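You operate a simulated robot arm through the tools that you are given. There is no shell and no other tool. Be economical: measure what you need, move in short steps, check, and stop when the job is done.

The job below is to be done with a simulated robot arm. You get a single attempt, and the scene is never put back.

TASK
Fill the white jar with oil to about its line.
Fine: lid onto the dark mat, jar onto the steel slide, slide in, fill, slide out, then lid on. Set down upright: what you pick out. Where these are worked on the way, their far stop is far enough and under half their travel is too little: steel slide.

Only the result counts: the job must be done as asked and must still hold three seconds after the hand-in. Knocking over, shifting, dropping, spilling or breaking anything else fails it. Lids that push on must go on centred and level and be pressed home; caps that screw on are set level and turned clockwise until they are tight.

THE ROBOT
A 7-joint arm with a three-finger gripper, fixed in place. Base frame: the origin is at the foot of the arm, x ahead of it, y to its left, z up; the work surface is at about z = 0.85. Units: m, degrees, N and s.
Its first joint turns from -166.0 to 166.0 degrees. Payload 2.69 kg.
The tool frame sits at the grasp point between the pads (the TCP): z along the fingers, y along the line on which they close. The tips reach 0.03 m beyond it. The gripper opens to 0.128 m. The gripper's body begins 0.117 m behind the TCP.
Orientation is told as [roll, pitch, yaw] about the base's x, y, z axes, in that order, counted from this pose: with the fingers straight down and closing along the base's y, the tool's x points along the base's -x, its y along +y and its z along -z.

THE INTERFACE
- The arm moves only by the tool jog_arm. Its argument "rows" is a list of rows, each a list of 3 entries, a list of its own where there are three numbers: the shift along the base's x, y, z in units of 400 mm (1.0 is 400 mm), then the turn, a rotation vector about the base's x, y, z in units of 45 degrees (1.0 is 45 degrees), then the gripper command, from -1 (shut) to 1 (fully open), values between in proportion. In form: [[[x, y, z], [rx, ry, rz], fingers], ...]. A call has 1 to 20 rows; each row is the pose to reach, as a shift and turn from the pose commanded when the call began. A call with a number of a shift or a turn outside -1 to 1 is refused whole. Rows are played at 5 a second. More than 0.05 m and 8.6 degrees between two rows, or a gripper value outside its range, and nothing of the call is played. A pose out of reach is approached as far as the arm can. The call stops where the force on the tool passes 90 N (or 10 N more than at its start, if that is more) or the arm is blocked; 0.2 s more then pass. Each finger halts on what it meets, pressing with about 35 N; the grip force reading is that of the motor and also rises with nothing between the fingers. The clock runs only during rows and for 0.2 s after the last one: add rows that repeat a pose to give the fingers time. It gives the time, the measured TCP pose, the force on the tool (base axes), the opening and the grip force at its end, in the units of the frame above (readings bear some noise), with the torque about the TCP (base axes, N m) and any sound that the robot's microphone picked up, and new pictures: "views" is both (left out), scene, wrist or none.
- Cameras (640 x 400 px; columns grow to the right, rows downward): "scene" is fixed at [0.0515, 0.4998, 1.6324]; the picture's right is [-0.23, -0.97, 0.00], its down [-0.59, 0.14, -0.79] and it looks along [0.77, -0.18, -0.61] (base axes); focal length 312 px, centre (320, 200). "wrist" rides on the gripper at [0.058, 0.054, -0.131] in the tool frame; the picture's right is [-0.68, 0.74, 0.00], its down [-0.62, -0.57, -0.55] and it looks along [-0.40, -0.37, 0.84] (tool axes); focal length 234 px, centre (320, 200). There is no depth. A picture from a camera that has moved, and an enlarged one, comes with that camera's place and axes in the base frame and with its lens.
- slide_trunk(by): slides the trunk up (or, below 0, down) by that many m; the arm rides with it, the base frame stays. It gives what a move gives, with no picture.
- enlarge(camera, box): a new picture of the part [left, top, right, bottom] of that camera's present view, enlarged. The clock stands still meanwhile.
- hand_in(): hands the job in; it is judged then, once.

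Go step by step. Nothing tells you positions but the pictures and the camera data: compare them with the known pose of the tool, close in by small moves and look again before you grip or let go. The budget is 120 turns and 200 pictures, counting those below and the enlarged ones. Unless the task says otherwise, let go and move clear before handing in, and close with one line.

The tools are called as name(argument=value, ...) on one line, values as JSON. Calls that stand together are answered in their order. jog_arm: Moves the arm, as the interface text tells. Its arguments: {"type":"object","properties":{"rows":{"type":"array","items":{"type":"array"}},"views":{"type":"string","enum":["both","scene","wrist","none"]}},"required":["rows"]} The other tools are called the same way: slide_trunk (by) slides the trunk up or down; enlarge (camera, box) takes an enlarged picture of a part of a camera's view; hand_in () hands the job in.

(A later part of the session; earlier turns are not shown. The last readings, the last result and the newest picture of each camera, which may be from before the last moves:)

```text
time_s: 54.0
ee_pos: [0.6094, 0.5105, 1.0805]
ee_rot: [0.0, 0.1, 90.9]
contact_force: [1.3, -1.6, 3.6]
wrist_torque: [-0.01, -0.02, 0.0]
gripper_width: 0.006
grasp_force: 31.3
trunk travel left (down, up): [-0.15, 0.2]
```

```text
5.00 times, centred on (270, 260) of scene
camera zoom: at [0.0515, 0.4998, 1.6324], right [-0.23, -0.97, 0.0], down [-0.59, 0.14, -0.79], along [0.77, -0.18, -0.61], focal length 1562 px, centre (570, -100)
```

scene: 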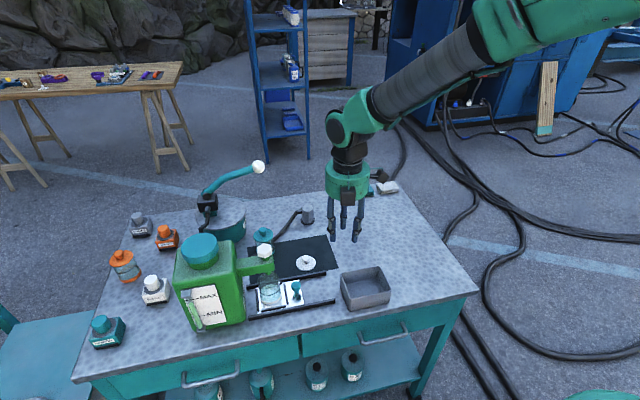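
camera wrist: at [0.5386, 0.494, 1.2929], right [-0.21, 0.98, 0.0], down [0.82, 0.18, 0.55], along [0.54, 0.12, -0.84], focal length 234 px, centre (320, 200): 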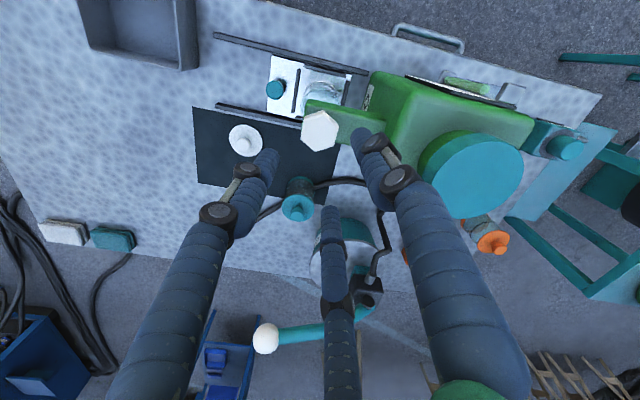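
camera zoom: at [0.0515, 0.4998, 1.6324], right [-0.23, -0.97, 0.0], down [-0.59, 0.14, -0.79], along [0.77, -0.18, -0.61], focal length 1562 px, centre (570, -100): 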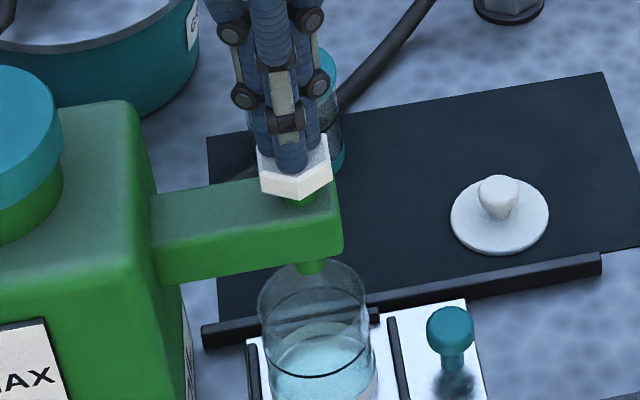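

The knob is a spring plunger. I'll keep pressing and watch the nozzle and the jar level.

jog_arm(rows=[[[0, 0, -0.01], [0, 0, 0], -1], [[0, 0, -0.01], [0, 0, 0], -1]], views="none")

enlarge(camera="scene", box=[240, 230, 320, 310])

jog_arm(rows=[[[0, 0, -0.01], [0, 0, 0], -1], [[0, 0, -0.01], [0, 0, 0], -1]], views="none")

enlarge(camera="scene", box=[240, 230, 320, 310])

```text
time_s: 54.6
ee_pos: [0.6113, 0.5097, 1.0764]
ee_rot: [0.1, 0.0, 90.9]
contact_force: [0.6, -2.2, 4.4]
wrist_torque: [-0.08, 0.01, -0.03]
gripper_width: 0.0059
grasp_force: 31.1
trunk travel left (down, up): [-0.15, 0.2]
heard: click
```

```text
5.00 times, centred on (280, 270) of scene
camera zoom: at [0.0515, 0.4998, 1.6324], right [-0.23, -0.97, 0.0], down [-0.59, 0.14, -0.79], along [0.77, -0.18, -0.61], focal length 1562 px, centre (520, -150)
```

zoom: 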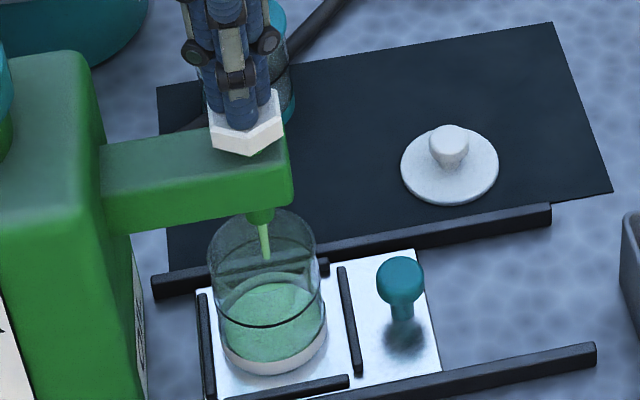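

```text
time_s: 55.2
ee_pos: [0.6115, 0.5105, 1.0737]
ee_rot: [0.1, 0.0, 91.0]
contact_force: [-3.4, 3.2, 8.7]
wrist_torque: [0.07, 0.09, 0.0]
gripper_width: 0.0061
grasp_force: 32.0
trunk travel left (down, up): [-0.15, 0.2]
```

```text
5.00 times, centred on (280, 270) of scene
camera zoom: at [0.0515, 0.4998, 1.6324], right [-0.23, -0.97, 0.0], down [-0.59, 0.14, -0.79], along [0.77, -0.18, -0.61], focal length 1562 px, centre (520, -150)
```

zoom: 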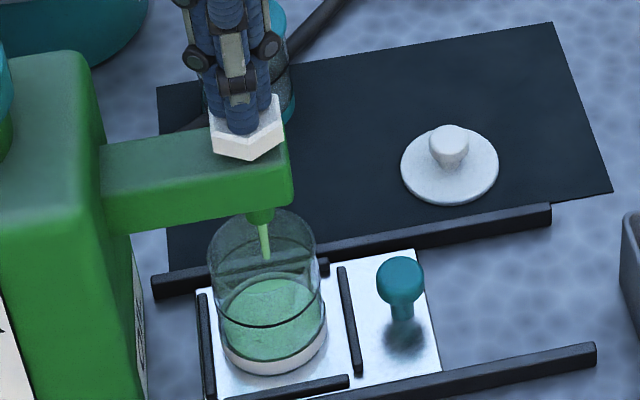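

Oil is flowing. I'll take a close look at the level before more time passes.

enlarge(camera="scene", box=[276, 268, 310, 308])

```text
10.00 times, centred on (293, 288) of scene
camera zoom: at [0.0515, 0.4998, 1.6324], right [-0.23, -0.97, 0.0], down [-0.59, 0.14, -0.79], along [0.77, -0.18, -0.61], focal length 3123 px, centre (590, -680)
```

zoom: 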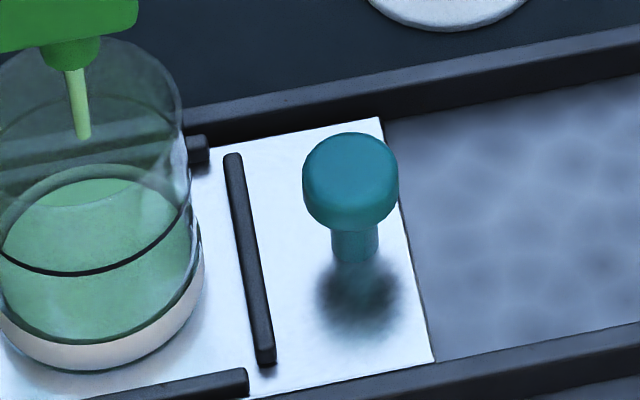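

jog_arm(rows=[[[0, 0, 0], [0, 0, 0], -1], [[0, 0, 0], [0, 0, 0], -1], [[0, 0, 0], [0, 0, 0], -1]], views="none")

enlarge(camera="scene", box=[260, 265, 310, 309])

```text
time_s: 56.0
ee_pos: [0.6102, 0.5104, 1.0738]
ee_rot: [0.1, 0.0, 91.0]
contact_force: [-1.8, 3.9, 10.7]
wrist_torque: [0.05, 0.06, 0.01]
gripper_width: 0.0058
grasp_force: 31.1
trunk travel left (down, up): [-0.15, 0.2]
```

```text
9.09 times, centred on (285, 287) of scene
camera zoom: at [0.0515, 0.4998, 1.6324], right [-0.23, -0.97, 0.0], down [-0.59, 0.14, -0.79], along [0.77, -0.18, -0.61], focal length 2839 px, centre (638, -591)
```

zoom: 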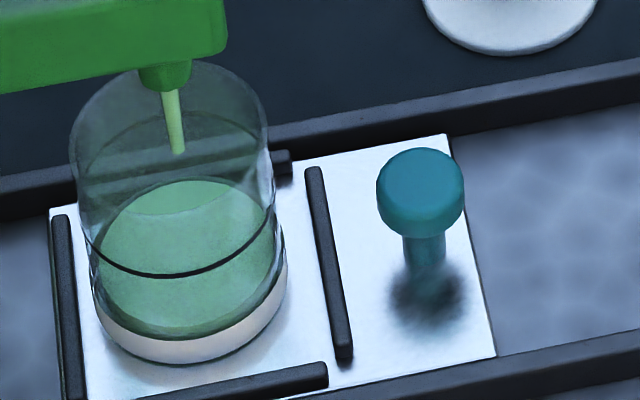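

jog_arm(rows=[[[0, 0, 0], [0, 0, 0], -1], [[0, 0, 0], [0, 0, 0], -1], [[0, 0, 0], [0, 0, 0], -1], [[0, 0, 0], [0, 0, 0], -1], [[0, 0, 0], [0, 0, 0], -1], [[0, 0, 0], [0, 0, 0], -1], [[0, 0, 0], [0, 0, 0], -1]], views="none")

enlarge(camera="scene", box=[260, 265, 310, 309])

```text
time_s: 57.6
ee_pos: [0.6097, 0.5109, 1.0724]
ee_rot: [0.0, 0.1, 90.9]
contact_force: [1.2, 3.1, 11.3]
wrist_torque: [0.05, -0.02, -0.01]
gripper_width: 0.006
grasp_force: 31.2
trunk travel left (down, up): [-0.15, 0.2]
```

```text
9.09 times, centred on (285, 287) of scene
camera zoom: at [0.0515, 0.4998, 1.6324], right [-0.23, -0.97, 0.0], down [-0.59, 0.14, -0.79], along [0.77, -0.18, -0.61], focal length 2839 px, centre (638, -591)
```

zoom: 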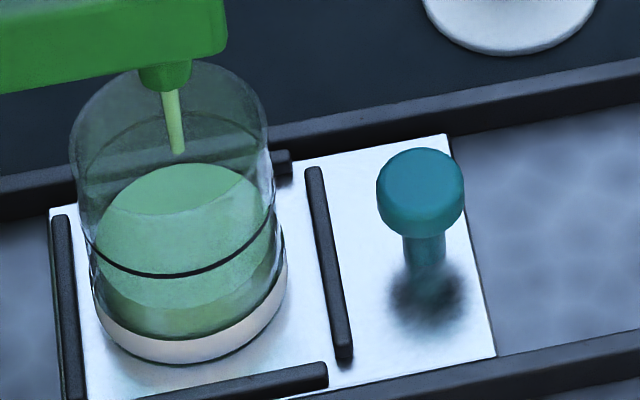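

The level is rising about 10 px per second in this view and needs roughly 38 px more. I'll hold another 2.4 s.

jog_arm(rows=[[[0, 0, 0], [0, 0, 0], -1], [[0, 0, 0], [0, 0, 0], -1], [[0, 0, 0], [0, 0, 0], -1], [[0, 0, 0], [0, 0, 0], -1], [[0, 0, 0], [0, 0, 0], -1], [[0, 0, 0], [0, 0, 0], -1], [[0, 0, 0], [0, 0, 0], -1], [[0, 0, 0], [0, 0, 0], -1], [[0, 0, 0], [0, 0, 0], -1], [[0, 0, 0], [0, 0, 0], -1], [[0, 0, 0], [0, 0, 0], -1]], views="none")

enlarge(camera="scene", box=[260, 265, 310, 309])

```text
time_s: 60.0
ee_pos: [0.6107, 0.5104, 1.0724]
ee_rot: [0.0, 0.1, 91.0]
contact_force: [1.1, 1.3, 11.6]
wrist_torque: [0.02, -0.05, -0.02]
gripper_width: 0.0061
grasp_force: 31.6
trunk travel left (down, up): [-0.15, 0.2]
```

```text
9.09 times, centred on (285, 287) of scene
camera zoom: at [0.0515, 0.4998, 1.6324], right [-0.23, -0.97, 0.0], down [-0.59, 0.14, -0.79], along [0.77, -0.18, -0.61], focal length 2839 px, centre (638, -591)
```

zoom: 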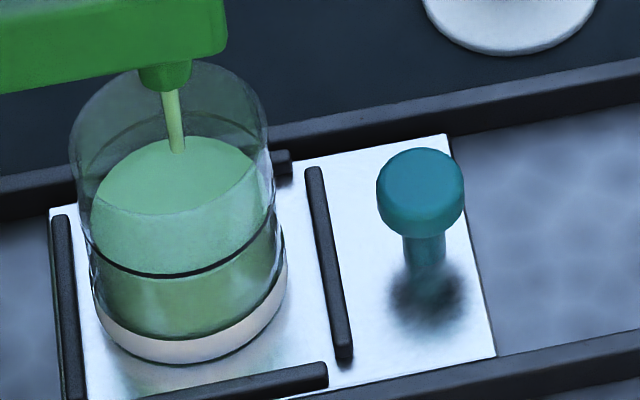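

Close to the line now. I'll hold about 0.7 s more, then lift off.

jog_arm(rows=[[[0, 0, 0], [0, 0, 0], -1], [[0, 0, 0], [0, 0, 0], -1], [[0, 0, 0], [0, 0, 0], -1], [[0, 0, 0.06], [0, 0, 0], -1], [[0, 0, 0.1], [0, 0, 0], -1]], views="none")

enlarge(camera="scene", box=[260, 265, 310, 309])

```text
time_s: 61.2
ee_pos: [0.6114, 0.5083, 1.1116]
ee_rot: [0.0, -0.1, 90.9]
contact_force: [-0.6, 0.1, 0.2]
wrist_torque: [0.01, -0.04, -0.03]
gripper_width: 0.0022
grasp_force: 31.1
trunk travel left (down, up): [-0.15, 0.2]
```

```text
9.09 times, centred on (285, 287) of scene
camera zoom: at [0.0515, 0.4998, 1.6324], right [-0.23, -0.97, 0.0], down [-0.59, 0.14, -0.79], along [0.77, -0.18, -0.61], focal length 2839 px, centre (638, -591)
```

zoom: 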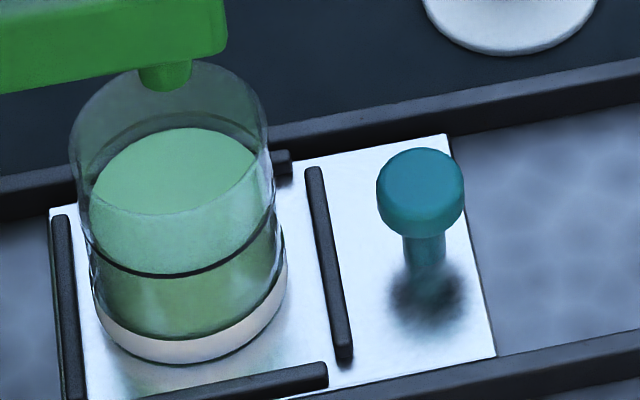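

The flow stopped when I let go. I'll check the level against the line closely.

enlarge(camera="scene", box=[264, 270, 284, 306])

```text
11.11 times, centred on (274, 288) of scene
camera zoom: at [0.0515, 0.4998, 1.6324], right [-0.23, -0.97, 0.0], down [-0.59, 0.14, -0.79], along [0.77, -0.18, -0.61], focal length 3470 px, centre (831, -778)
```

zoom: 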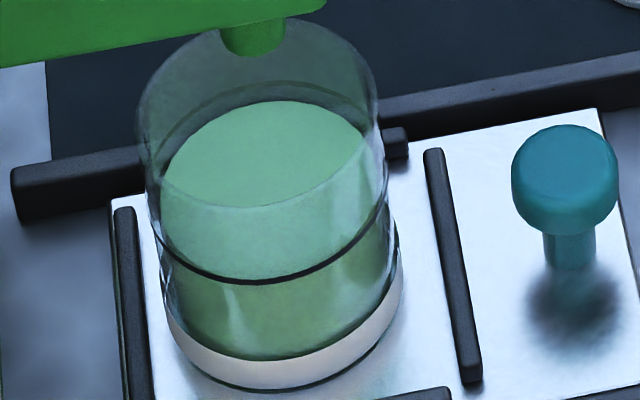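

The oil stands at the line within a couple of millimetres. Next I'll return to the handle, now near (0.609, 0.4385), turning the gripper back to 135°.

jog_arm(rows=[[[0, 0, 0.03], [0, 0, 0], -1], [[0, -0.1, 0.03], [0, 0, 0.18], -0.6], [[0, -0.2, 0.03], [0, 0, 0.36], -0.2], [[0, -0.28, 0], [0, 0, 0.54], -0.2], [[0, -0.28, -0.05], [0, 0, 0.72], -0.2], [[0, -0.28, -0.1], [0, 0, 0.9], -0.2], [[0, -0.24, -0.2], [0, 0, 0.978], -0.2], [[0, -0.18, -0.28], [0, 0, 0.978], -0.2], [[0, -0.178, -0.34], [0, 0, 0.978], -0.2], [[0, -0.178, -0.34], [0, 0, 0.978], -0.2]], views="none")

enlarge(camera="scene", box=[240, 220, 340, 320])

enlarge(camera="wrist", box=[230, 80, 410, 240])

```text
time_s: 63.4
ee_pos: [0.6106, 0.439, 0.9772]
ee_rot: [0.0, 0.0, 135.1]
contact_force: [0.3, 0.3, -1.0]
wrist_torque: [-0.02, 0.03, 0.0]
gripper_width: 0.0511
grasp_force: 0.0
trunk travel left (down, up): [-0.15, 0.2]
```

```text
4.00 times, centred on (290, 270) of scene
camera zoom: at [0.0515, 0.4998, 1.6324], right [-0.23, -0.97, 0.0], down [-0.59, 0.14, -0.79], along [0.77, -0.18, -0.61], focal length 1249 px, centre (440, -80)
```

zoom: 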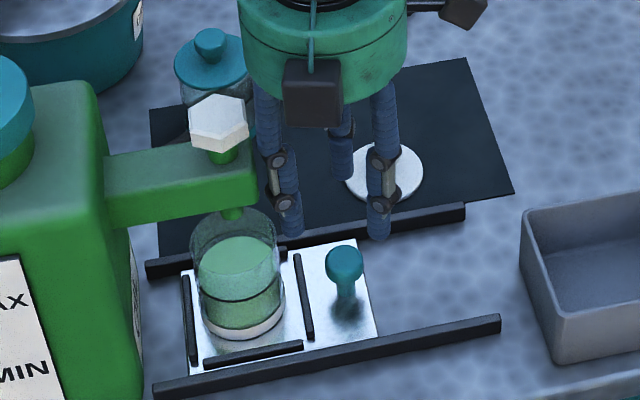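

```text
2.50 times, centred on (320, 160) of wrist
camera zoom: at [0.6145, 0.3586, 1.1067], right [-1.0, -0.04, 0.0], down [-0.04, 0.84, 0.55], along [-0.02, 0.55, -0.84], focal length 585 px, centre (320, 300)
```

zoom: 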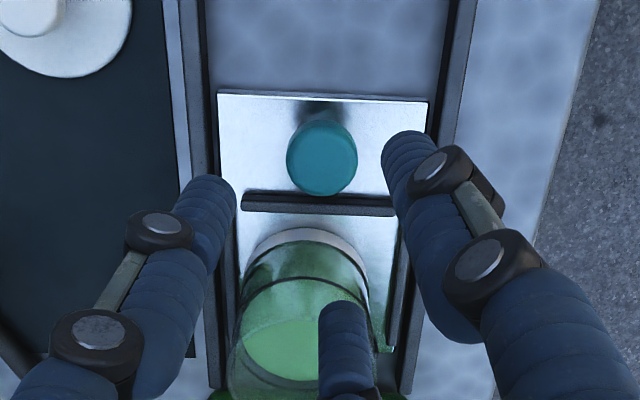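

Aligned as before. I'll descend and grip the handle.

jog_arm(rows=[[[0, 0, -0.06], [0, 0, 0], -0.2], [[0, 0, -0.12], [0, 0, 0], -0.2], [[0, 0, -0.1745], [0, 0, 0], -0.2], [[0, 0, -0.1745], [0, 0, 0], -0.5], [[0, 0, -0.1745], [0, 0, 0], -0.7], [[0, 0, -0.1745], [0, 0, 0], -1], [[0, 0, -0.1745], [0, 0, 0], -1]], views="none")

enlarge(camera="scene", box=[240, 220, 340, 320])

```text
time_s: 65.0
ee_pos: [0.6105, 0.4383, 0.905]
ee_rot: [0.1, 0.0, 135.0]
contact_force: [-14.5, -6.0, -1.8]
wrist_torque: [-0.1, 0.32, 0.09]
gripper_width: 0.0268
grasp_force: 45.2
trunk travel left (down, up): [-0.15, 0.2]
```

```text
4.00 times, centred on (290, 270) of scene
camera zoom: at [0.0515, 0.4998, 1.6324], right [-0.23, -0.97, 0.0], down [-0.59, 0.14, -0.79], along [0.77, -0.18, -0.61], focal length 1249 px, centre (440, -80)
```

zoom: 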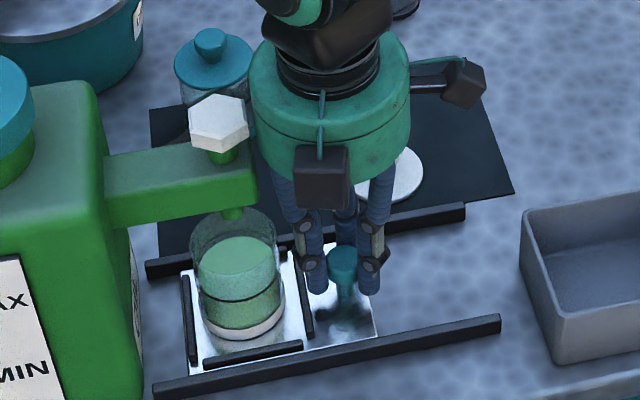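

Gripped. I'll pull the slide out slowly to its stop.

jog_arm(rows=[[[-0.004, -0.005, 0], [0, 0, 0], -1], [[-0.004, -0.015, 0], [0, 0, 0], -1], [[-0.003, -0.03, 0], [0, 0, 0], -1], [[-0.003, -0.05, 0], [0, 0, 0], -1], [[-0.002, -0.07, 0], [0, 0, 0], -1], [[-0.002, -0.09, 0], [0, 0, 0], -1], [[-0.001, -0.11, 0], [0, 0, 0], -1], [[0, -0.13, 0], [0, 0, 0], -1], [[0, -0.15, 0], [0, 0, 0], -1], [[0, -0.17, 0], [0, 0, 0], -1], [[0, -0.185, 0], [0, 0, 0], -1], [[0, -0.195, 0], [0, 0, 0], -1], [[0, -0.203, 0], [0, 0, 0], -1], [[0, -0.21, 0], [0, 0, 0], -1], [[0, -0.215, 0], [0, 0, 0], -1], [[0, -0.215, 0], [0, 0, 0], -1]], views="none")

enlarge(camera="scene", box=[240, 220, 340, 320])

```text
time_s: 68.4
ee_pos: [0.6107, 0.3538, 0.9053]
ee_rot: [0.2, 0.0, 135.0]
contact_force: [-11.5, -1.0, -22.9]
wrist_torque: [0.06, 0.15, 0.0]
gripper_width: 0.0263
grasp_force: 45.4
trunk travel left (down, up): [-0.15, 0.2]
```

```text
4.00 times, centred on (290, 270) of scene
camera zoom: at [0.0515, 0.4998, 1.6324], right [-0.23, -0.97, 0.0], down [-0.59, 0.14, -0.79], along [0.77, -0.18, -0.61], focal length 1249 px, centre (440, -80)
```

zoom: 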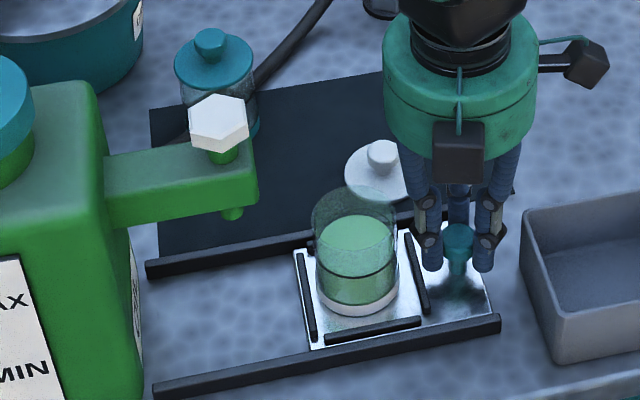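

jog_arm(rows=[[[0, -0.006, -0.004], [0, 0, 0], -1], [[0, -0.012, -0.004], [0, 0, 0], -1], [[0, -0.012, -0.004], [0, 0, 0], -1]], views="none")

```text
time_s: 69.2
ee_pos: [0.6098, 0.3514, 0.9059]
ee_rot: [-0.1, 0.2, 135.0]
contact_force: [-30.3, 45.7, -11.0]
wrist_torque: [0.97, 0.65, -0.06]
gripper_width: 0.0265
grasp_force: 44.5
trunk travel left (down, up): [-0.15, 0.2]
```

The slide is out against its stop. I'll ease off, release the handle and lift clear.

jog_arm(rows=[[[-0.005, 0.01, 0], [0, 0, 0], -1], [[-0.005, 0.01, 0], [0, 0, 0], -1], [[-0.005, 0.01, 0], [0, 0, 0], -0.5], [[-0.005, 0.01, 0], [0, 0, 0], -0.2], [[-0.005, 0.01, 0], [0, 0, 0], -0.2], [[-0.005, 0.01, 0.1], [0, 0, 0], -0.2], [[-0.005, 0.01, 0.2], [0, 0, 0], -0.2], [[0.08, 0.03, 0.26], [0, 0, 0], -0.2], [[0.16, 0.06, 0.32], [0, 0, 0], -0.2], [[0.24, 0.09, 0.36], [0, 0, 0], -0.2], [[0.275, 0.103, 0.36], [0, 0, 0], -0.2], [[0.275, 0.103, 0.25], [0, 0, 0], -0.2], [[0.275, 0.103, 0.2], [0, 0, 0], -0.2], [[0.275, 0.103, 0.2], [0, 0, 0], -0.2]], views="wrist")

enlarge(camera="wrist", box=[230, 80, 410, 240])

enlarge(camera="scene", box=[250, 210, 350, 310])

```text
time_s: 72.2
ee_pos: [0.7207, 0.3903, 0.9839]
ee_rot: [0.0, 0.0, 135.0]
contact_force: [-0.3, 1.1, 0.5]
wrist_torque: [-0.01, -0.02, -0.01]
gripper_width: 0.0514
grasp_force: 0.1
trunk travel left (down, up): [-0.15, 0.2]
camera wrist: at [0.7249, 0.31, 1.115], right [-1.0, -0.04, 0.0], down [-0.03, 0.84, 0.55], along [-0.02, 0.55, -0.84], focal length 234 px, centre (320, 200)
```

wrist: 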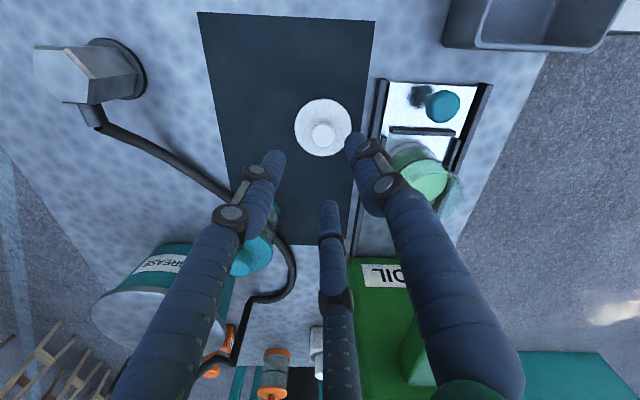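

```text
2.50 times, centred on (320, 160) of wrist
camera zoom: at [0.7249, 0.31, 1.115], right [-1.0, -0.04, 0.0], down [-0.03, 0.84, 0.55], along [-0.02, 0.55, -0.84], focal length 585 px, centre (320, 300)
```

zoom: 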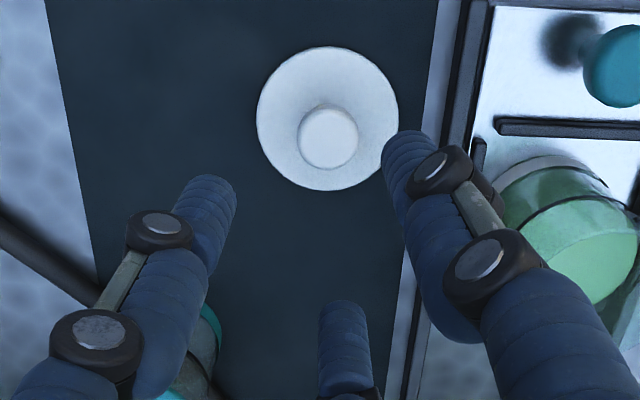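

```text
4.00 times, centred on (300, 260) of scene
camera zoom: at [0.0515, 0.4998, 1.6324], right [-0.23, -0.97, 0.0], down [-0.59, 0.14, -0.79], along [0.77, -0.18, -0.61], focal length 1249 px, centre (400, -40)
```

zoom: 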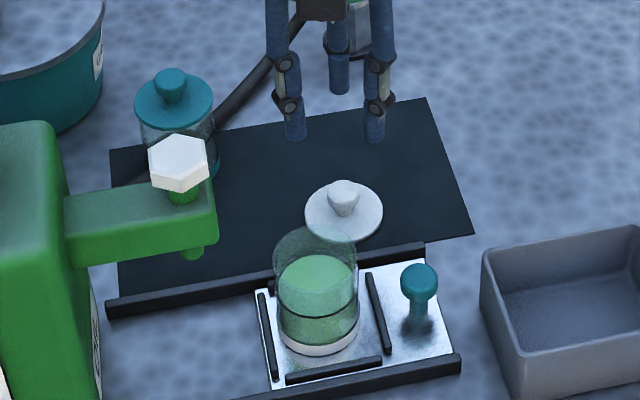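

The lid knob looks to be near (0.717, 0.389). I'll come lower and check again.

jog_arm(rows=[[[-0.0075, 0, -0.08], [0, 0, 0], -0.2], [[-0.0075, 0, -0.15], [0, 0, 0], -0.2], [[-0.0075, 0, -0.15], [0, 0, 0], -0.2]], views="none")

enlarge(camera="wrist", box=[230, 80, 410, 240])

enlarge(camera="scene", box=[270, 220, 350, 290])

```text
time_s: 73.0
ee_pos: [0.7176, 0.3902, 0.9258]
ee_rot: [0.0, -0.1, 135.1]
contact_force: [0.3, 0.4, -0.3]
wrist_torque: [0.02, 0.04, 0.01]
gripper_width: 0.0513
grasp_force: 0.0
trunk travel left (down, up): [-0.15, 0.2]
```

```text
2.50 times, centred on (320, 160) of wrist
camera zoom: at [0.7209, 0.3096, 1.0556], right [-1.0, -0.04, 0.0], down [-0.04, 0.84, 0.55], along [-0.02, 0.55, -0.84], focal length 585 px, centre (320, 300)
```

zoom: 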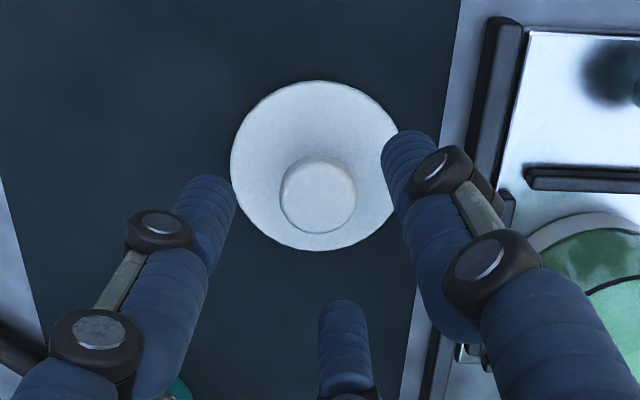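

```text
5.71 times, centred on (310, 255) of scene
camera zoom: at [0.0515, 0.4998, 1.6324], right [-0.23, -0.97, 0.0], down [-0.59, 0.14, -0.79], along [0.77, -0.18, -0.61], focal length 1785 px, centre (377, -114)
```

zoom: 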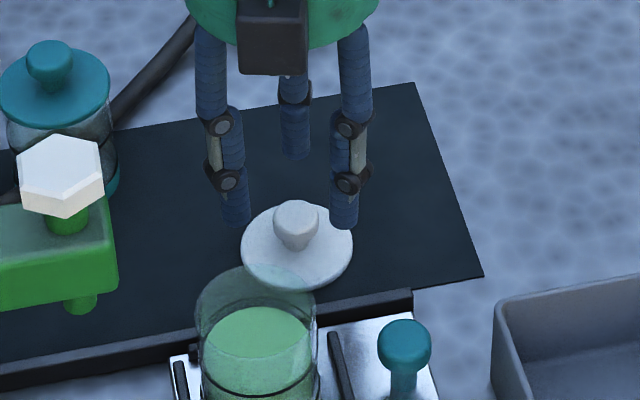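

jog_arm(rows=[[[0, -0.0075, -0.03], [0, 0, 0], -0.2], [[0, -0.0075, -0.057], [0, 0, 0], -0.2], [[0, -0.0075, -0.057], [0, 0, 0], -0.5], [[0, -0.0075, -0.057], [0, 0, 0], -0.7], [[0, -0.0075, -0.057], [0, 0, 0], -1], [[0, -0.0075, -0.057], [0, 0, 0], -1]], views="none")

enlarge(camera="wrist", box=[230, 80, 410, 240])

enlarge(camera="scene", box=[270, 220, 350, 290])

```text
time_s: 74.4
ee_pos: [0.7169, 0.3868, 0.9025]
ee_rot: [0.0, 0.0, 135.1]
contact_force: [-0.6, 0.1, -0.6]
wrist_torque: [-0.01, 0.02, -0.03]
gripper_width: 0.0234
grasp_force: 35.1
trunk travel left (down, up): [-0.15, 0.2]
```

```text
2.50 times, centred on (320, 160) of wrist
camera zoom: at [0.72, 0.3067, 1.0328], right [-1.0, -0.04, 0.0], down [-0.04, 0.84, 0.55], along [-0.02, 0.55, -0.84], focal length 585 px, centre (320, 300)
```

zoom: 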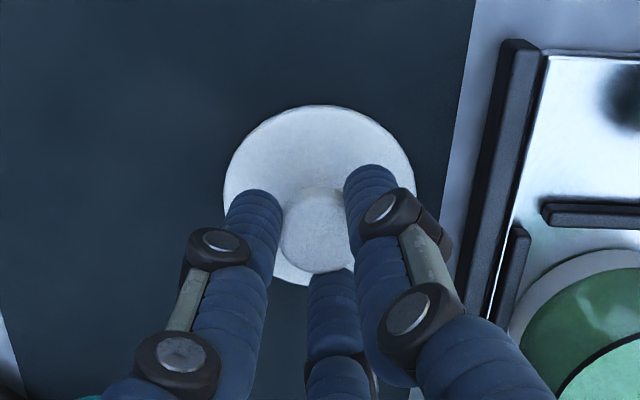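

```text
5.71 times, centred on (310, 255) of scene
camera zoom: at [0.0515, 0.4998, 1.6324], right [-0.23, -0.97, 0.0], down [-0.59, 0.14, -0.79], along [0.77, -0.18, -0.61], focal length 1785 px, centre (377, -114)
```

zoom: 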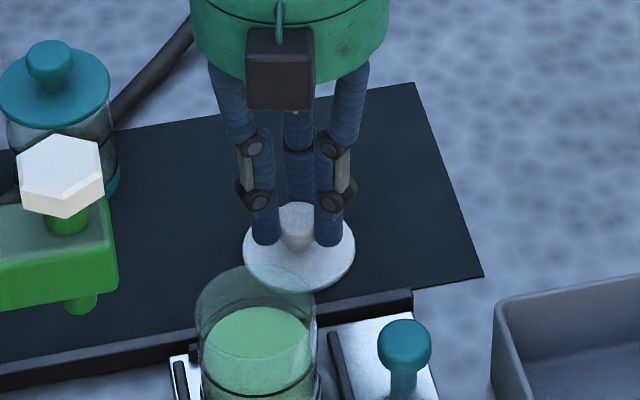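

The lid is gripped. I'll lift it and bring it over the jar at (0.613, 0.4265).

jog_arm(rows=[[[0, 0, 0.05], [0, 0, 0], -1], [[0, 0, 0.15], [0, 0, 0], -1], [[0, 0, 0.25], [0, 0, 0], -1], [[0, 0, 0.33], [0, 0, 0], -1], [[-0.08, 0.03, 0.33], [0, 0, 0], -1], [[-0.16, 0.065, 0.33], [0, 0, 0], -1], [[-0.26, 0.101, 0.33], [0, 0, 0], -1], [[-0.26, 0.101, 0.27], [0, 0, 0], -1], [[-0.26, 0.101, 0.27], [0, 0, 0], -1]], views="wrist")

enlarge(camera="scene", box=[270, 225, 340, 305])

enlarge(camera="wrist", box=[240, 80, 400, 240])

```text
time_s: 76.4
ee_pos: [0.6143, 0.4255, 1.0084]
ee_rot: [0.2, -0.1, 134.9]
contact_force: [1.5, 0.3, -1.2]
wrist_torque: [-0.01, 0.05, 0.0]
gripper_width: 0.0238
grasp_force: 35.2
trunk travel left (down, up): [-0.15, 0.2]
camera wrist: at [0.6185, 0.3463, 1.1382], right [-1.0, -0.04, 0.0], down [-0.03, 0.84, 0.55], along [-0.02, 0.55, -0.84], focal length 234 px, centre (320, 200)
```

wrist: 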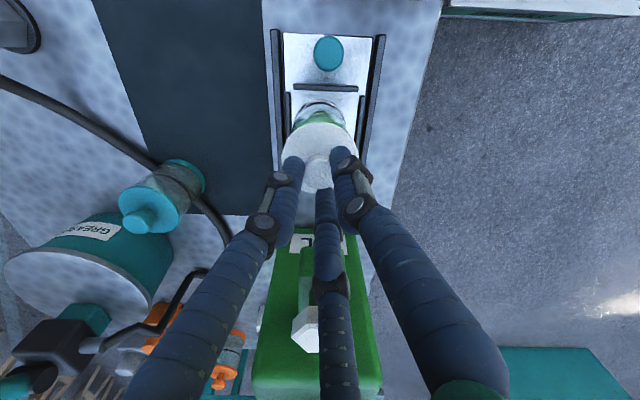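

```text
5.00 times, centred on (305, 265) of scene
camera zoom: at [0.0515, 0.4998, 1.6324], right [-0.23, -0.97, 0.0], down [-0.59, 0.14, -0.79], along [0.77, -0.18, -0.61], focal length 1562 px, centre (395, -125)
```

zoom: 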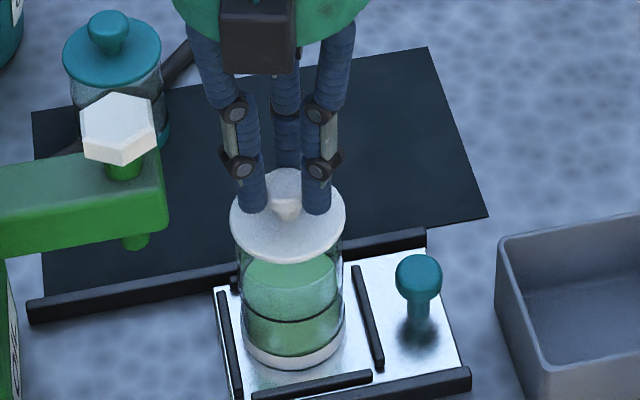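

```text
2.50 times, centred on (320, 160) of wrist
camera zoom: at [0.6185, 0.3463, 1.1382], right [-1.0, -0.04, 0.0], down [-0.03, 0.84, 0.55], along [-0.02, 0.55, -0.84], focal length 585 px, centre (320, 300)
```

zoom: 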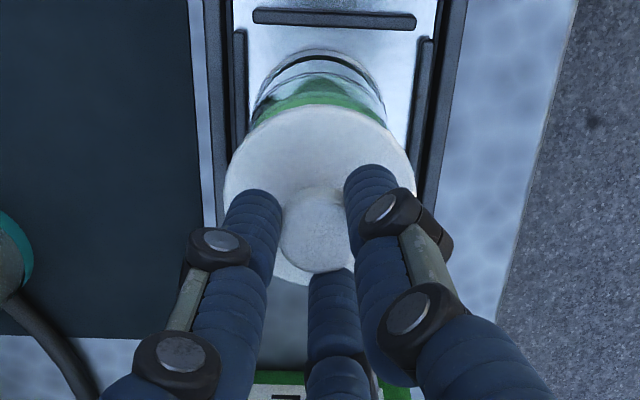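

The lid is lined up over the jar in both views. I'll lower it carefully.

jog_arm(rows=[[[0, 0, -0.015], [0, 0, 0], -1], [[0, 0, -0.03], [0, 0, 0], -1], [[0, 0, -0.03], [0, 0, 0], -1]], views="none")

enlarge(camera="scene", box=[270, 235, 330, 305])

enlarge(camera="wrist", box=[240, 80, 400, 240])

```text
time_s: 77.2
ee_pos: [0.614, 0.4267, 0.9987]
ee_rot: [0.0, 0.0, 135.0]
contact_force: [0.2, 0.4, -0.6]
wrist_torque: [0.0, -0.02, 0.01]
gripper_width: 0.0236
grasp_force: 34.8
trunk travel left (down, up): [-0.15, 0.2]
```

```text
5.71 times, centred on (300, 270) of scene
camera zoom: at [0.0515, 0.4998, 1.6324], right [-0.23, -0.97, 0.0], down [-0.59, 0.14, -0.79], along [0.77, -0.18, -0.61], focal length 1785 px, centre (434, -200)
```

zoom: 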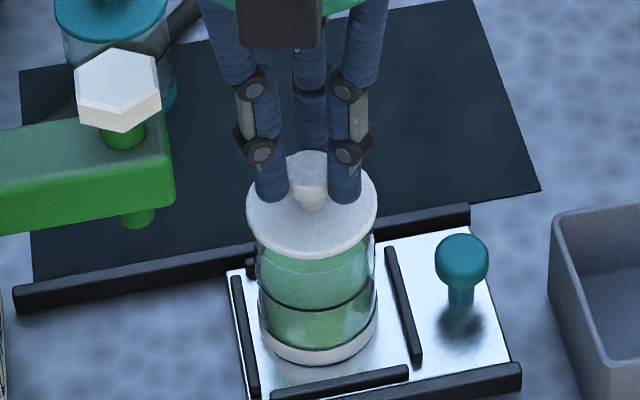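

```text
2.50 times, centred on (320, 160) of wrist
camera zoom: at [0.6179, 0.3467, 1.1278], right [-1.0, -0.04, 0.0], down [-0.04, 0.84, 0.55], along [-0.02, 0.55, -0.84], focal length 585 px, centre (320, 300)
```

zoom: 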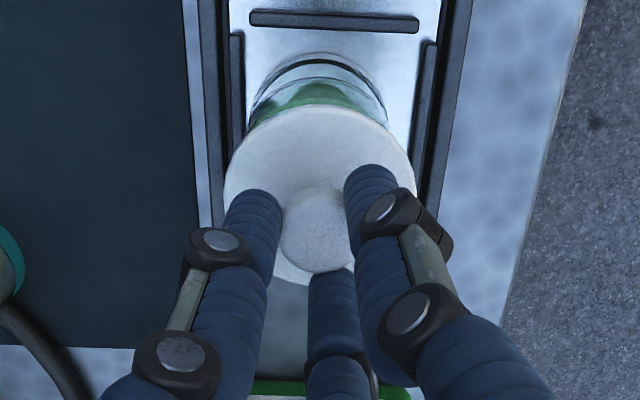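

Aligned within about 1 mm. I'll keep lowering to contact and then press it home.

jog_arm(rows=[[[0, 0, -0.01], [0, 0, 0], -1], [[0, 0, -0.0175], [0, 0, 0], -1], [[0, 0, -0.0175], [0, 0, 0], -1]], views="none")

jog_arm(rows=[[[0, 0, -0.005], [0, 0, 0], -1], [[0, 0, -0.005], [0, 0, 0], -1]], views="none")

jog_arm(rows=[[[0, 0, -0.005], [0, 0, 0], -1], [[0, 0, -0.005], [0, 0, 0], -1]], views="none")

enlarge(camera="scene", box=[270, 235, 330, 305])

```text
time_s: 78.0
ee_pos: [0.6139, 0.4277, 0.9909]
ee_rot: [0.0, -0.1, 135.0]
contact_force: [-0.3, 0.2, -0.6]
wrist_torque: [0.0, -0.03, 0.03]
gripper_width: 0.0234
grasp_force: 35.5
trunk travel left (down, up): [-0.15, 0.2]
```

```text
time_s: 78.6
ee_pos: [0.6139, 0.4282, 0.9891]
ee_rot: [0.0, 0.1, 135.1]
contact_force: [0.3, 0.4, 0.6]
wrist_torque: [0.04, -0.04, 0.03]
gripper_width: 0.0234
grasp_force: 34.7
trunk travel left (down, up): [-0.15, 0.2]
```

```text
time_s: 79.2
ee_pos: [0.6134, 0.4274, 0.9864]
ee_rot: [0.0, 0.0, 135.1]
contact_force: [0.5, 0.3, -0.3]
wrist_torque: [-0.01, 0.01, 0.01]
gripper_width: 0.0236
grasp_force: 34.9
trunk travel left (down, up): [-0.15, 0.2]
```

```text
5.71 times, centred on (300, 270) of scene
camera zoom: at [0.0515, 0.4998, 1.6324], right [-0.23, -0.97, 0.0], down [-0.59, 0.14, -0.79], along [0.77, -0.18, -0.61], focal length 1785 px, centre (434, -200)
```

zoom: 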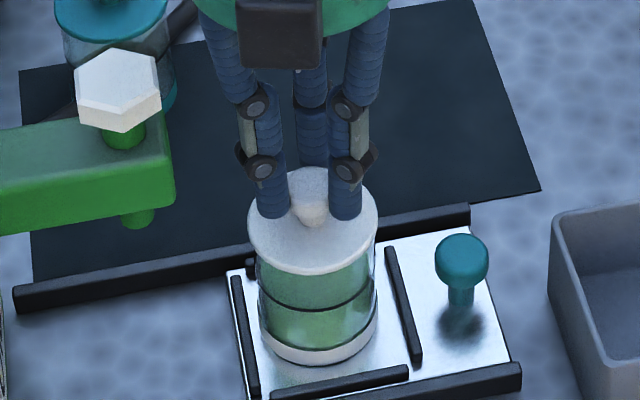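

jog_arm(rows=[[[0, 0, -0.005], [0, 0, 0], -1], [[0, 0, -0.005], [0, 0, 0], -1]], views="none")

jog_arm(rows=[[[0, 0, -0.005], [0, 0, 0], -1], [[0, 0, -0.005], [0, 0, 0], -1]], views="none")

```text
time_s: 79.8
ee_pos: [0.6126, 0.4267, 0.9855]
ee_rot: [0.0, 0.0, 135.0]
contact_force: [1.4, 0.3, -1.2]
wrist_torque: [-0.02, 0.02, 0.0]
gripper_width: 0.0236
grasp_force: 35.1
trunk travel left (down, up): [-0.15, 0.2]
```

```text
time_s: 80.4
ee_pos: [0.6137, 0.4279, 0.9848]
ee_rot: [-0.2, 0.0, 134.9]
contact_force: [1.0, -0.7, 13.6]
wrist_torque: [-0.15, 0.08, 0.0]
gripper_width: 0.0234
grasp_force: 34.7
trunk travel left (down, up): [-0.15, 0.2]
```

Contact has begun. I'll press on gently and listen for the snap.

jog_arm(rows=[[[0, 0, -0.006], [0, 0, 0], -1], [[0, 0, -0.006], [0, 0, 0], -1]], views="none")

enlarge(camera="scene", box=[275, 245, 325, 305])

```text
time_s: 81.0
ee_pos: [0.6141, 0.4278, 0.9844]
ee_rot: [-0.3, 0.0, 135.0]
contact_force: [-0.1, -1.3, 34.4]
wrist_torque: [-0.12, 0.0, 0.07]
gripper_width: 0.0232
grasp_force: 35.1
trunk travel left (down, up): [-0.15, 0.2]
```

```text
6.67 times, centred on (300, 275) of scene
camera zoom: at [0.0515, 0.4998, 1.6324], right [-0.23, -0.97, 0.0], down [-0.59, 0.14, -0.79], along [0.77, -0.18, -0.61], focal length 2082 px, centre (453, -300)
```

zoom: 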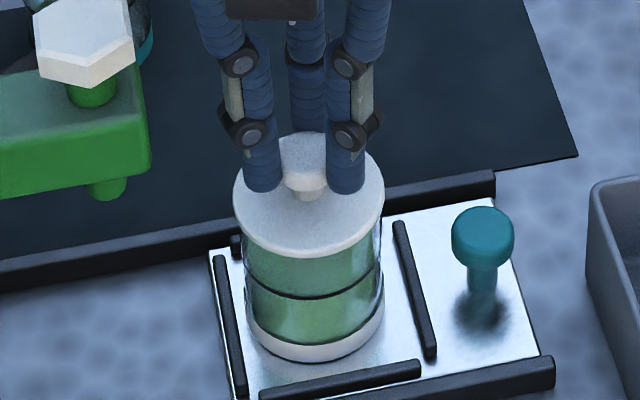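

jog_arm(rows=[[[0, 0, -0.006], [0, 0, 0], -1], [[0, 0, -0.006], [0, 0, 0], -1]], views="none")

jog_arm(rows=[[[0, 0, -0.005], [0, 0, 0], -1], [[0, 0, -0.005], [0, 0, 0], -1]], views="none")

enlarge(camera="scene", box=[275, 245, 325, 305])

```text
time_s: 81.6
ee_pos: [0.6139, 0.4266, 0.9809]
ee_rot: [-0.3, 0.0, 134.9]
contact_force: [2.4, -1.2, 54.8]
wrist_torque: [-0.12, -0.19, 0.0]
gripper_width: 0.0234
grasp_force: 35.1
trunk travel left (down, up): [-0.15, 0.2]
```

```text
time_s: 82.2
ee_pos: [0.6135, 0.4277, 0.9781]
ee_rot: [-0.2, 0.1, 134.9]
contact_force: [4.9, 0.6, 52.8]
wrist_torque: [0.0, -0.3, -0.02]
gripper_width: 0.0235
grasp_force: 35.2
trunk travel left (down, up): [-0.15, 0.2]
```

```text
6.67 times, centred on (300, 275) of scene
camera zoom: at [0.0515, 0.4998, 1.6324], right [-0.23, -0.97, 0.0], down [-0.59, 0.14, -0.79], along [0.77, -0.18, -0.61], focal length 2082 px, centre (453, -300)
```

zoom: 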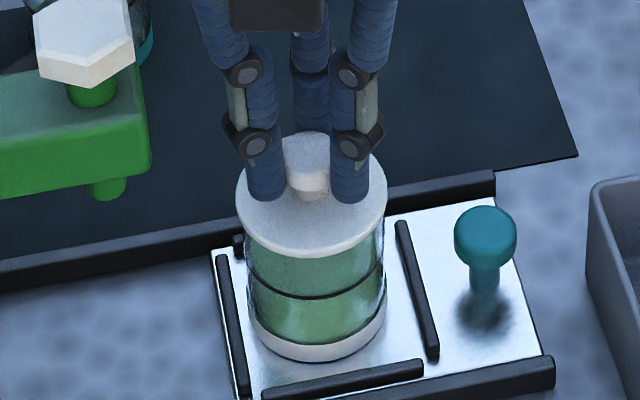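

The fingers are slipping down the knob. I'll release, close the fingers above the knob and press its top centre to seat the lid.

jog_arm(rows=[[[0, 0, 0.015], [0, 0, 0], -1], [[0, 0, 0.015], [0, 0, 0], -0.5], [[0, 0, 0.015], [0, 0, 0], -0.2], [[0, 0, 0.015], [0, 0, 0], -0.2], [[0, 0, 0.08], [0, 0, 0], -0.2], [[0, 0, 0.16], [0, 0, 0], -0.2], [[0, 0, 0.16], [0, 0, 0], -0.6], [[0, 0, 0.16], [0, 0, 0], -1], [[0, 0, 0.16], [0, 0, 0], -1]], views="none")

enlarge(camera="scene", box=[275, 235, 325, 305])

enlarge(camera="wrist", box=[240, 80, 400, 240])

```text
time_s: 84.2
ee_pos: [0.6132, 0.4286, 1.0422]
ee_rot: [0.0, -0.1, 135.0]
contact_force: [-0.3, -1.1, 0.1]
wrist_torque: [-0.02, 0.02, 0.0]
gripper_width: 0.0022
grasp_force: 31.8
trunk travel left (down, up): [-0.15, 0.2]
heard: snap
```

```text
5.71 times, centred on (300, 270) of scene
camera zoom: at [0.0515, 0.4998, 1.6324], right [-0.23, -0.97, 0.0], down [-0.59, 0.14, -0.79], along [0.77, -0.18, -0.61], focal length 1785 px, centre (434, -200)
```

zoom: 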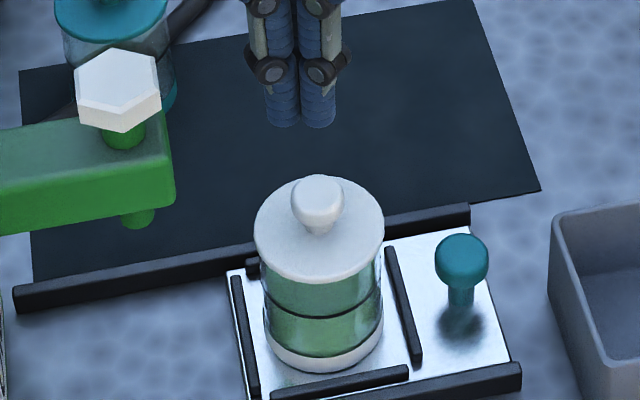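

```text
2.50 times, centred on (320, 160) of wrist
camera zoom: at [0.618, 0.3485, 1.1723], right [-1.0, -0.04, 0.0], down [-0.04, 0.84, 0.55], along [-0.02, 0.55, -0.84], focal length 585 px, centre (320, 300)
```

zoom: 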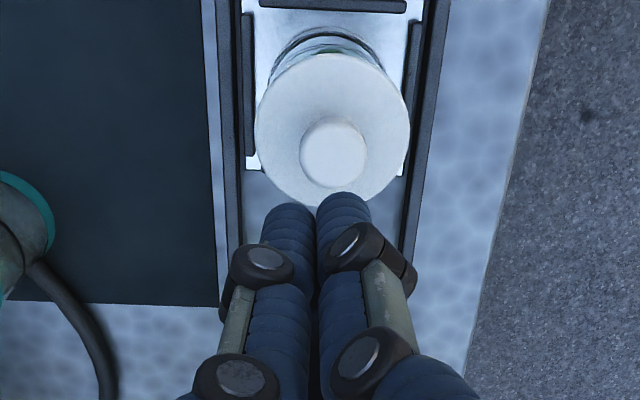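

A snap was heard, but it could mean on or off. The jar has shifted about 3–5 mm within its ridges, with the knob now near (0.6085, 0.4245), so I'll press the knob top there.

jog_arm(rows=[[[-0.0115, -0.0075, -0.03], [0, 0, 0], -1], [[-0.0115, -0.0075, -0.075], [0, 0, 0], -1], [[-0.0115, -0.0075, -0.085], [0, 0, 0], -1], [[-0.0115, -0.0075, -0.085], [0, 0, 0], -1]], views="none")

enlarge(camera="scene", box=[275, 235, 325, 305])

enlarge(camera="wrist", box=[240, 80, 400, 240])

```text
time_s: 85.2
ee_pos: [0.6093, 0.4252, 1.0064]
ee_rot: [0.0, -0.1, 135.0]
contact_force: [-0.4, 0.8, 0.7]
wrist_torque: [-0.03, -0.02, 0.01]
gripper_width: 0.0021
grasp_force: 31.3
trunk travel left (down, up): [-0.15, 0.2]
```

```text
5.71 times, centred on (300, 270) of scene
camera zoom: at [0.0515, 0.4998, 1.6324], right [-0.23, -0.97, 0.0], down [-0.59, 0.14, -0.79], along [0.77, -0.18, -0.61], focal length 1785 px, centre (434, -200)
```

zoom: 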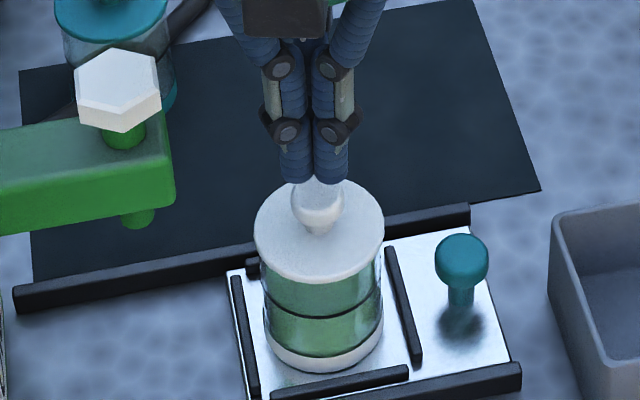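

```text
2.50 times, centred on (320, 160) of wrist
camera zoom: at [0.6134, 0.3447, 1.1375], right [-1.0, -0.04, 0.0], down [-0.03, 0.84, 0.55], along [-0.02, 0.55, -0.84], focal length 585 px, centre (320, 300)
```

zoom: 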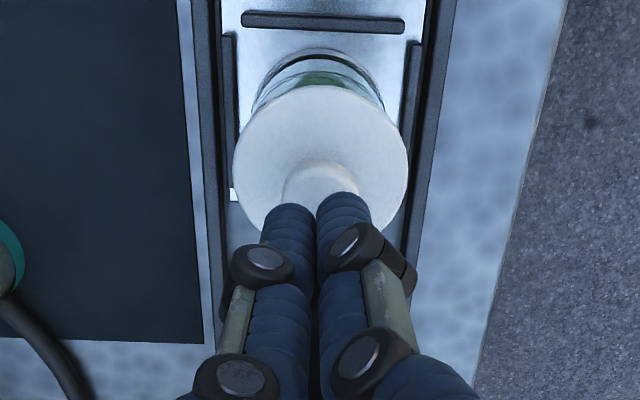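

jog_arm(rows=[[[0, -0.0075, 0], [0, 0, 0], -1], [[0, -0.0075, -0.01], [0, 0, 0], -1], [[0, -0.0075, -0.01], [0, 0, 0], -1]], views="none")

jog_arm(rows=[[[0, 0, -0.0075], [0, 0, 0], -1], [[0, 0, -0.0075], [0, 0, 0], -1]], views="none")

enlarge(camera="scene", box=[275, 235, 325, 305])

```text
time_s: 86.0
ee_pos: [0.6099, 0.4229, 1.0024]
ee_rot: [0.0, 0.1, 135.0]
contact_force: [0.4, -0.5, -0.3]
wrist_torque: [0.03, -0.01, -0.01]
gripper_width: 0.0023
grasp_force: 31.5
trunk travel left (down, up): [-0.15, 0.2]
```

```text
time_s: 86.6
ee_pos: [0.6092, 0.4222, 0.9997]
ee_rot: [0.0, 0.0, 135.0]
contact_force: [0.6, -0.2, -0.3]
wrist_torque: [0.02, -0.03, 0.0]
gripper_width: 0.0021
grasp_force: 31.6
trunk travel left (down, up): [-0.15, 0.2]
```

```text
5.71 times, centred on (300, 270) of scene
camera zoom: at [0.0515, 0.4998, 1.6324], right [-0.23, -0.97, 0.0], down [-0.59, 0.14, -0.79], along [0.77, -0.18, -0.61], focal length 1785 px, centre (434, -200)
```

zoom: 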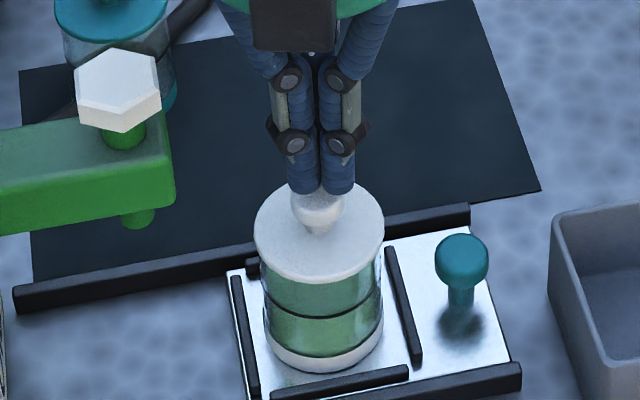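

jog_arm(rows=[[[0, 0.003, -0.0075], [0, 0, 0], -1], [[0, 0.003, -0.0075], [0, 0, 0], -1]], views="none")

jog_arm(rows=[[[0, 0, -0.0075], [0, 0, 0], -1], [[0, 0, -0.0075], [0, 0, 0], -1]], views="none")

enlarge(camera="scene", box=[275, 235, 325, 305])

```text
time_s: 87.2
ee_pos: [0.6094, 0.4235, 0.9974]
ee_rot: [0.0, 0.0, 135.0]
contact_force: [-0.1, -0.6, 0.2]
wrist_torque: [0.01, 0.02, -0.01]
gripper_width: 0.0022
grasp_force: 31.6
trunk travel left (down, up): [-0.15, 0.2]
```

```text
time_s: 87.8
ee_pos: [0.609, 0.4225, 0.9932]
ee_rot: [0.0, 0.0, 135.0]
contact_force: [0.4, 0.7, 0.2]
wrist_torque: [0.03, -0.02, 0.0]
gripper_width: 0.0022
grasp_force: 31.9
trunk travel left (down, up): [-0.15, 0.2]
```

```text
5.71 times, centred on (300, 270) of scene
camera zoom: at [0.0515, 0.4998, 1.6324], right [-0.23, -0.97, 0.0], down [-0.59, 0.14, -0.79], along [0.77, -0.18, -0.61], focal length 1785 px, centre (434, -200)
```

zoom: 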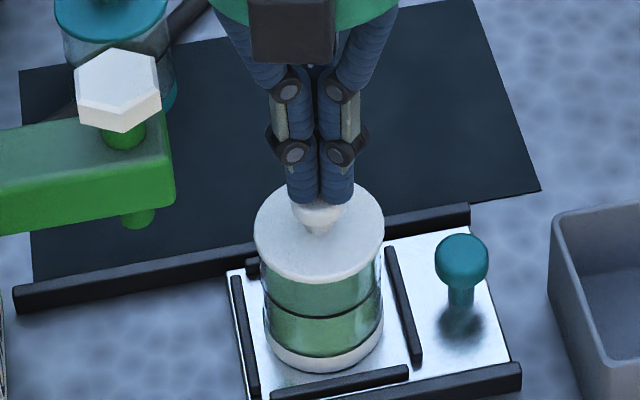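

jog_arm(rows=[[[0, 0, -0.006], [0, 0, 0], -1], [[0, 0, -0.006], [0, 0, 0], -1]], views="none")

jog_arm(rows=[[[0, 0, -0.006], [0, 0, 0], -1], [[0, 0, -0.006], [0, 0, 0], -1]], views="none")

enlarge(camera="wrist", box=[240, 80, 400, 240])

```text
time_s: 88.4
ee_pos: [0.6089, 0.4218, 0.9916]
ee_rot: [0.0, 0.0, 135.0]
contact_force: [-0.9, -0.3, -0.3]
wrist_torque: [-0.02, -0.04, 0.01]
gripper_width: 0.0021
grasp_force: 31.7
trunk travel left (down, up): [-0.15, 0.2]
```

```text
time_s: 89.0
ee_pos: [0.6082, 0.4226, 0.9887]
ee_rot: [0.0, 0.0, 135.0]
contact_force: [-0.3, -0.3, 1.0]
wrist_torque: [-0.02, 0.0, 0.0]
gripper_width: 0.0022
grasp_force: 31.2
trunk travel left (down, up): [-0.15, 0.2]
```

```text
2.50 times, centred on (320, 160) of wrist
camera zoom: at [0.6126, 0.3425, 1.1187], right [-1.0, -0.04, 0.0], down [-0.04, 0.84, 0.55], along [-0.02, 0.55, -0.84], focal length 585 px, centre (320, 300)
```

zoom: 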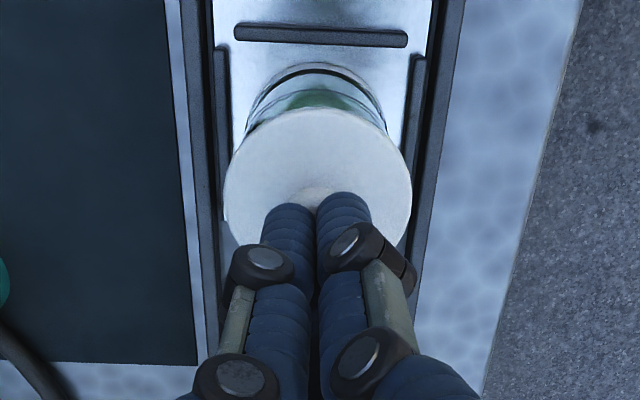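

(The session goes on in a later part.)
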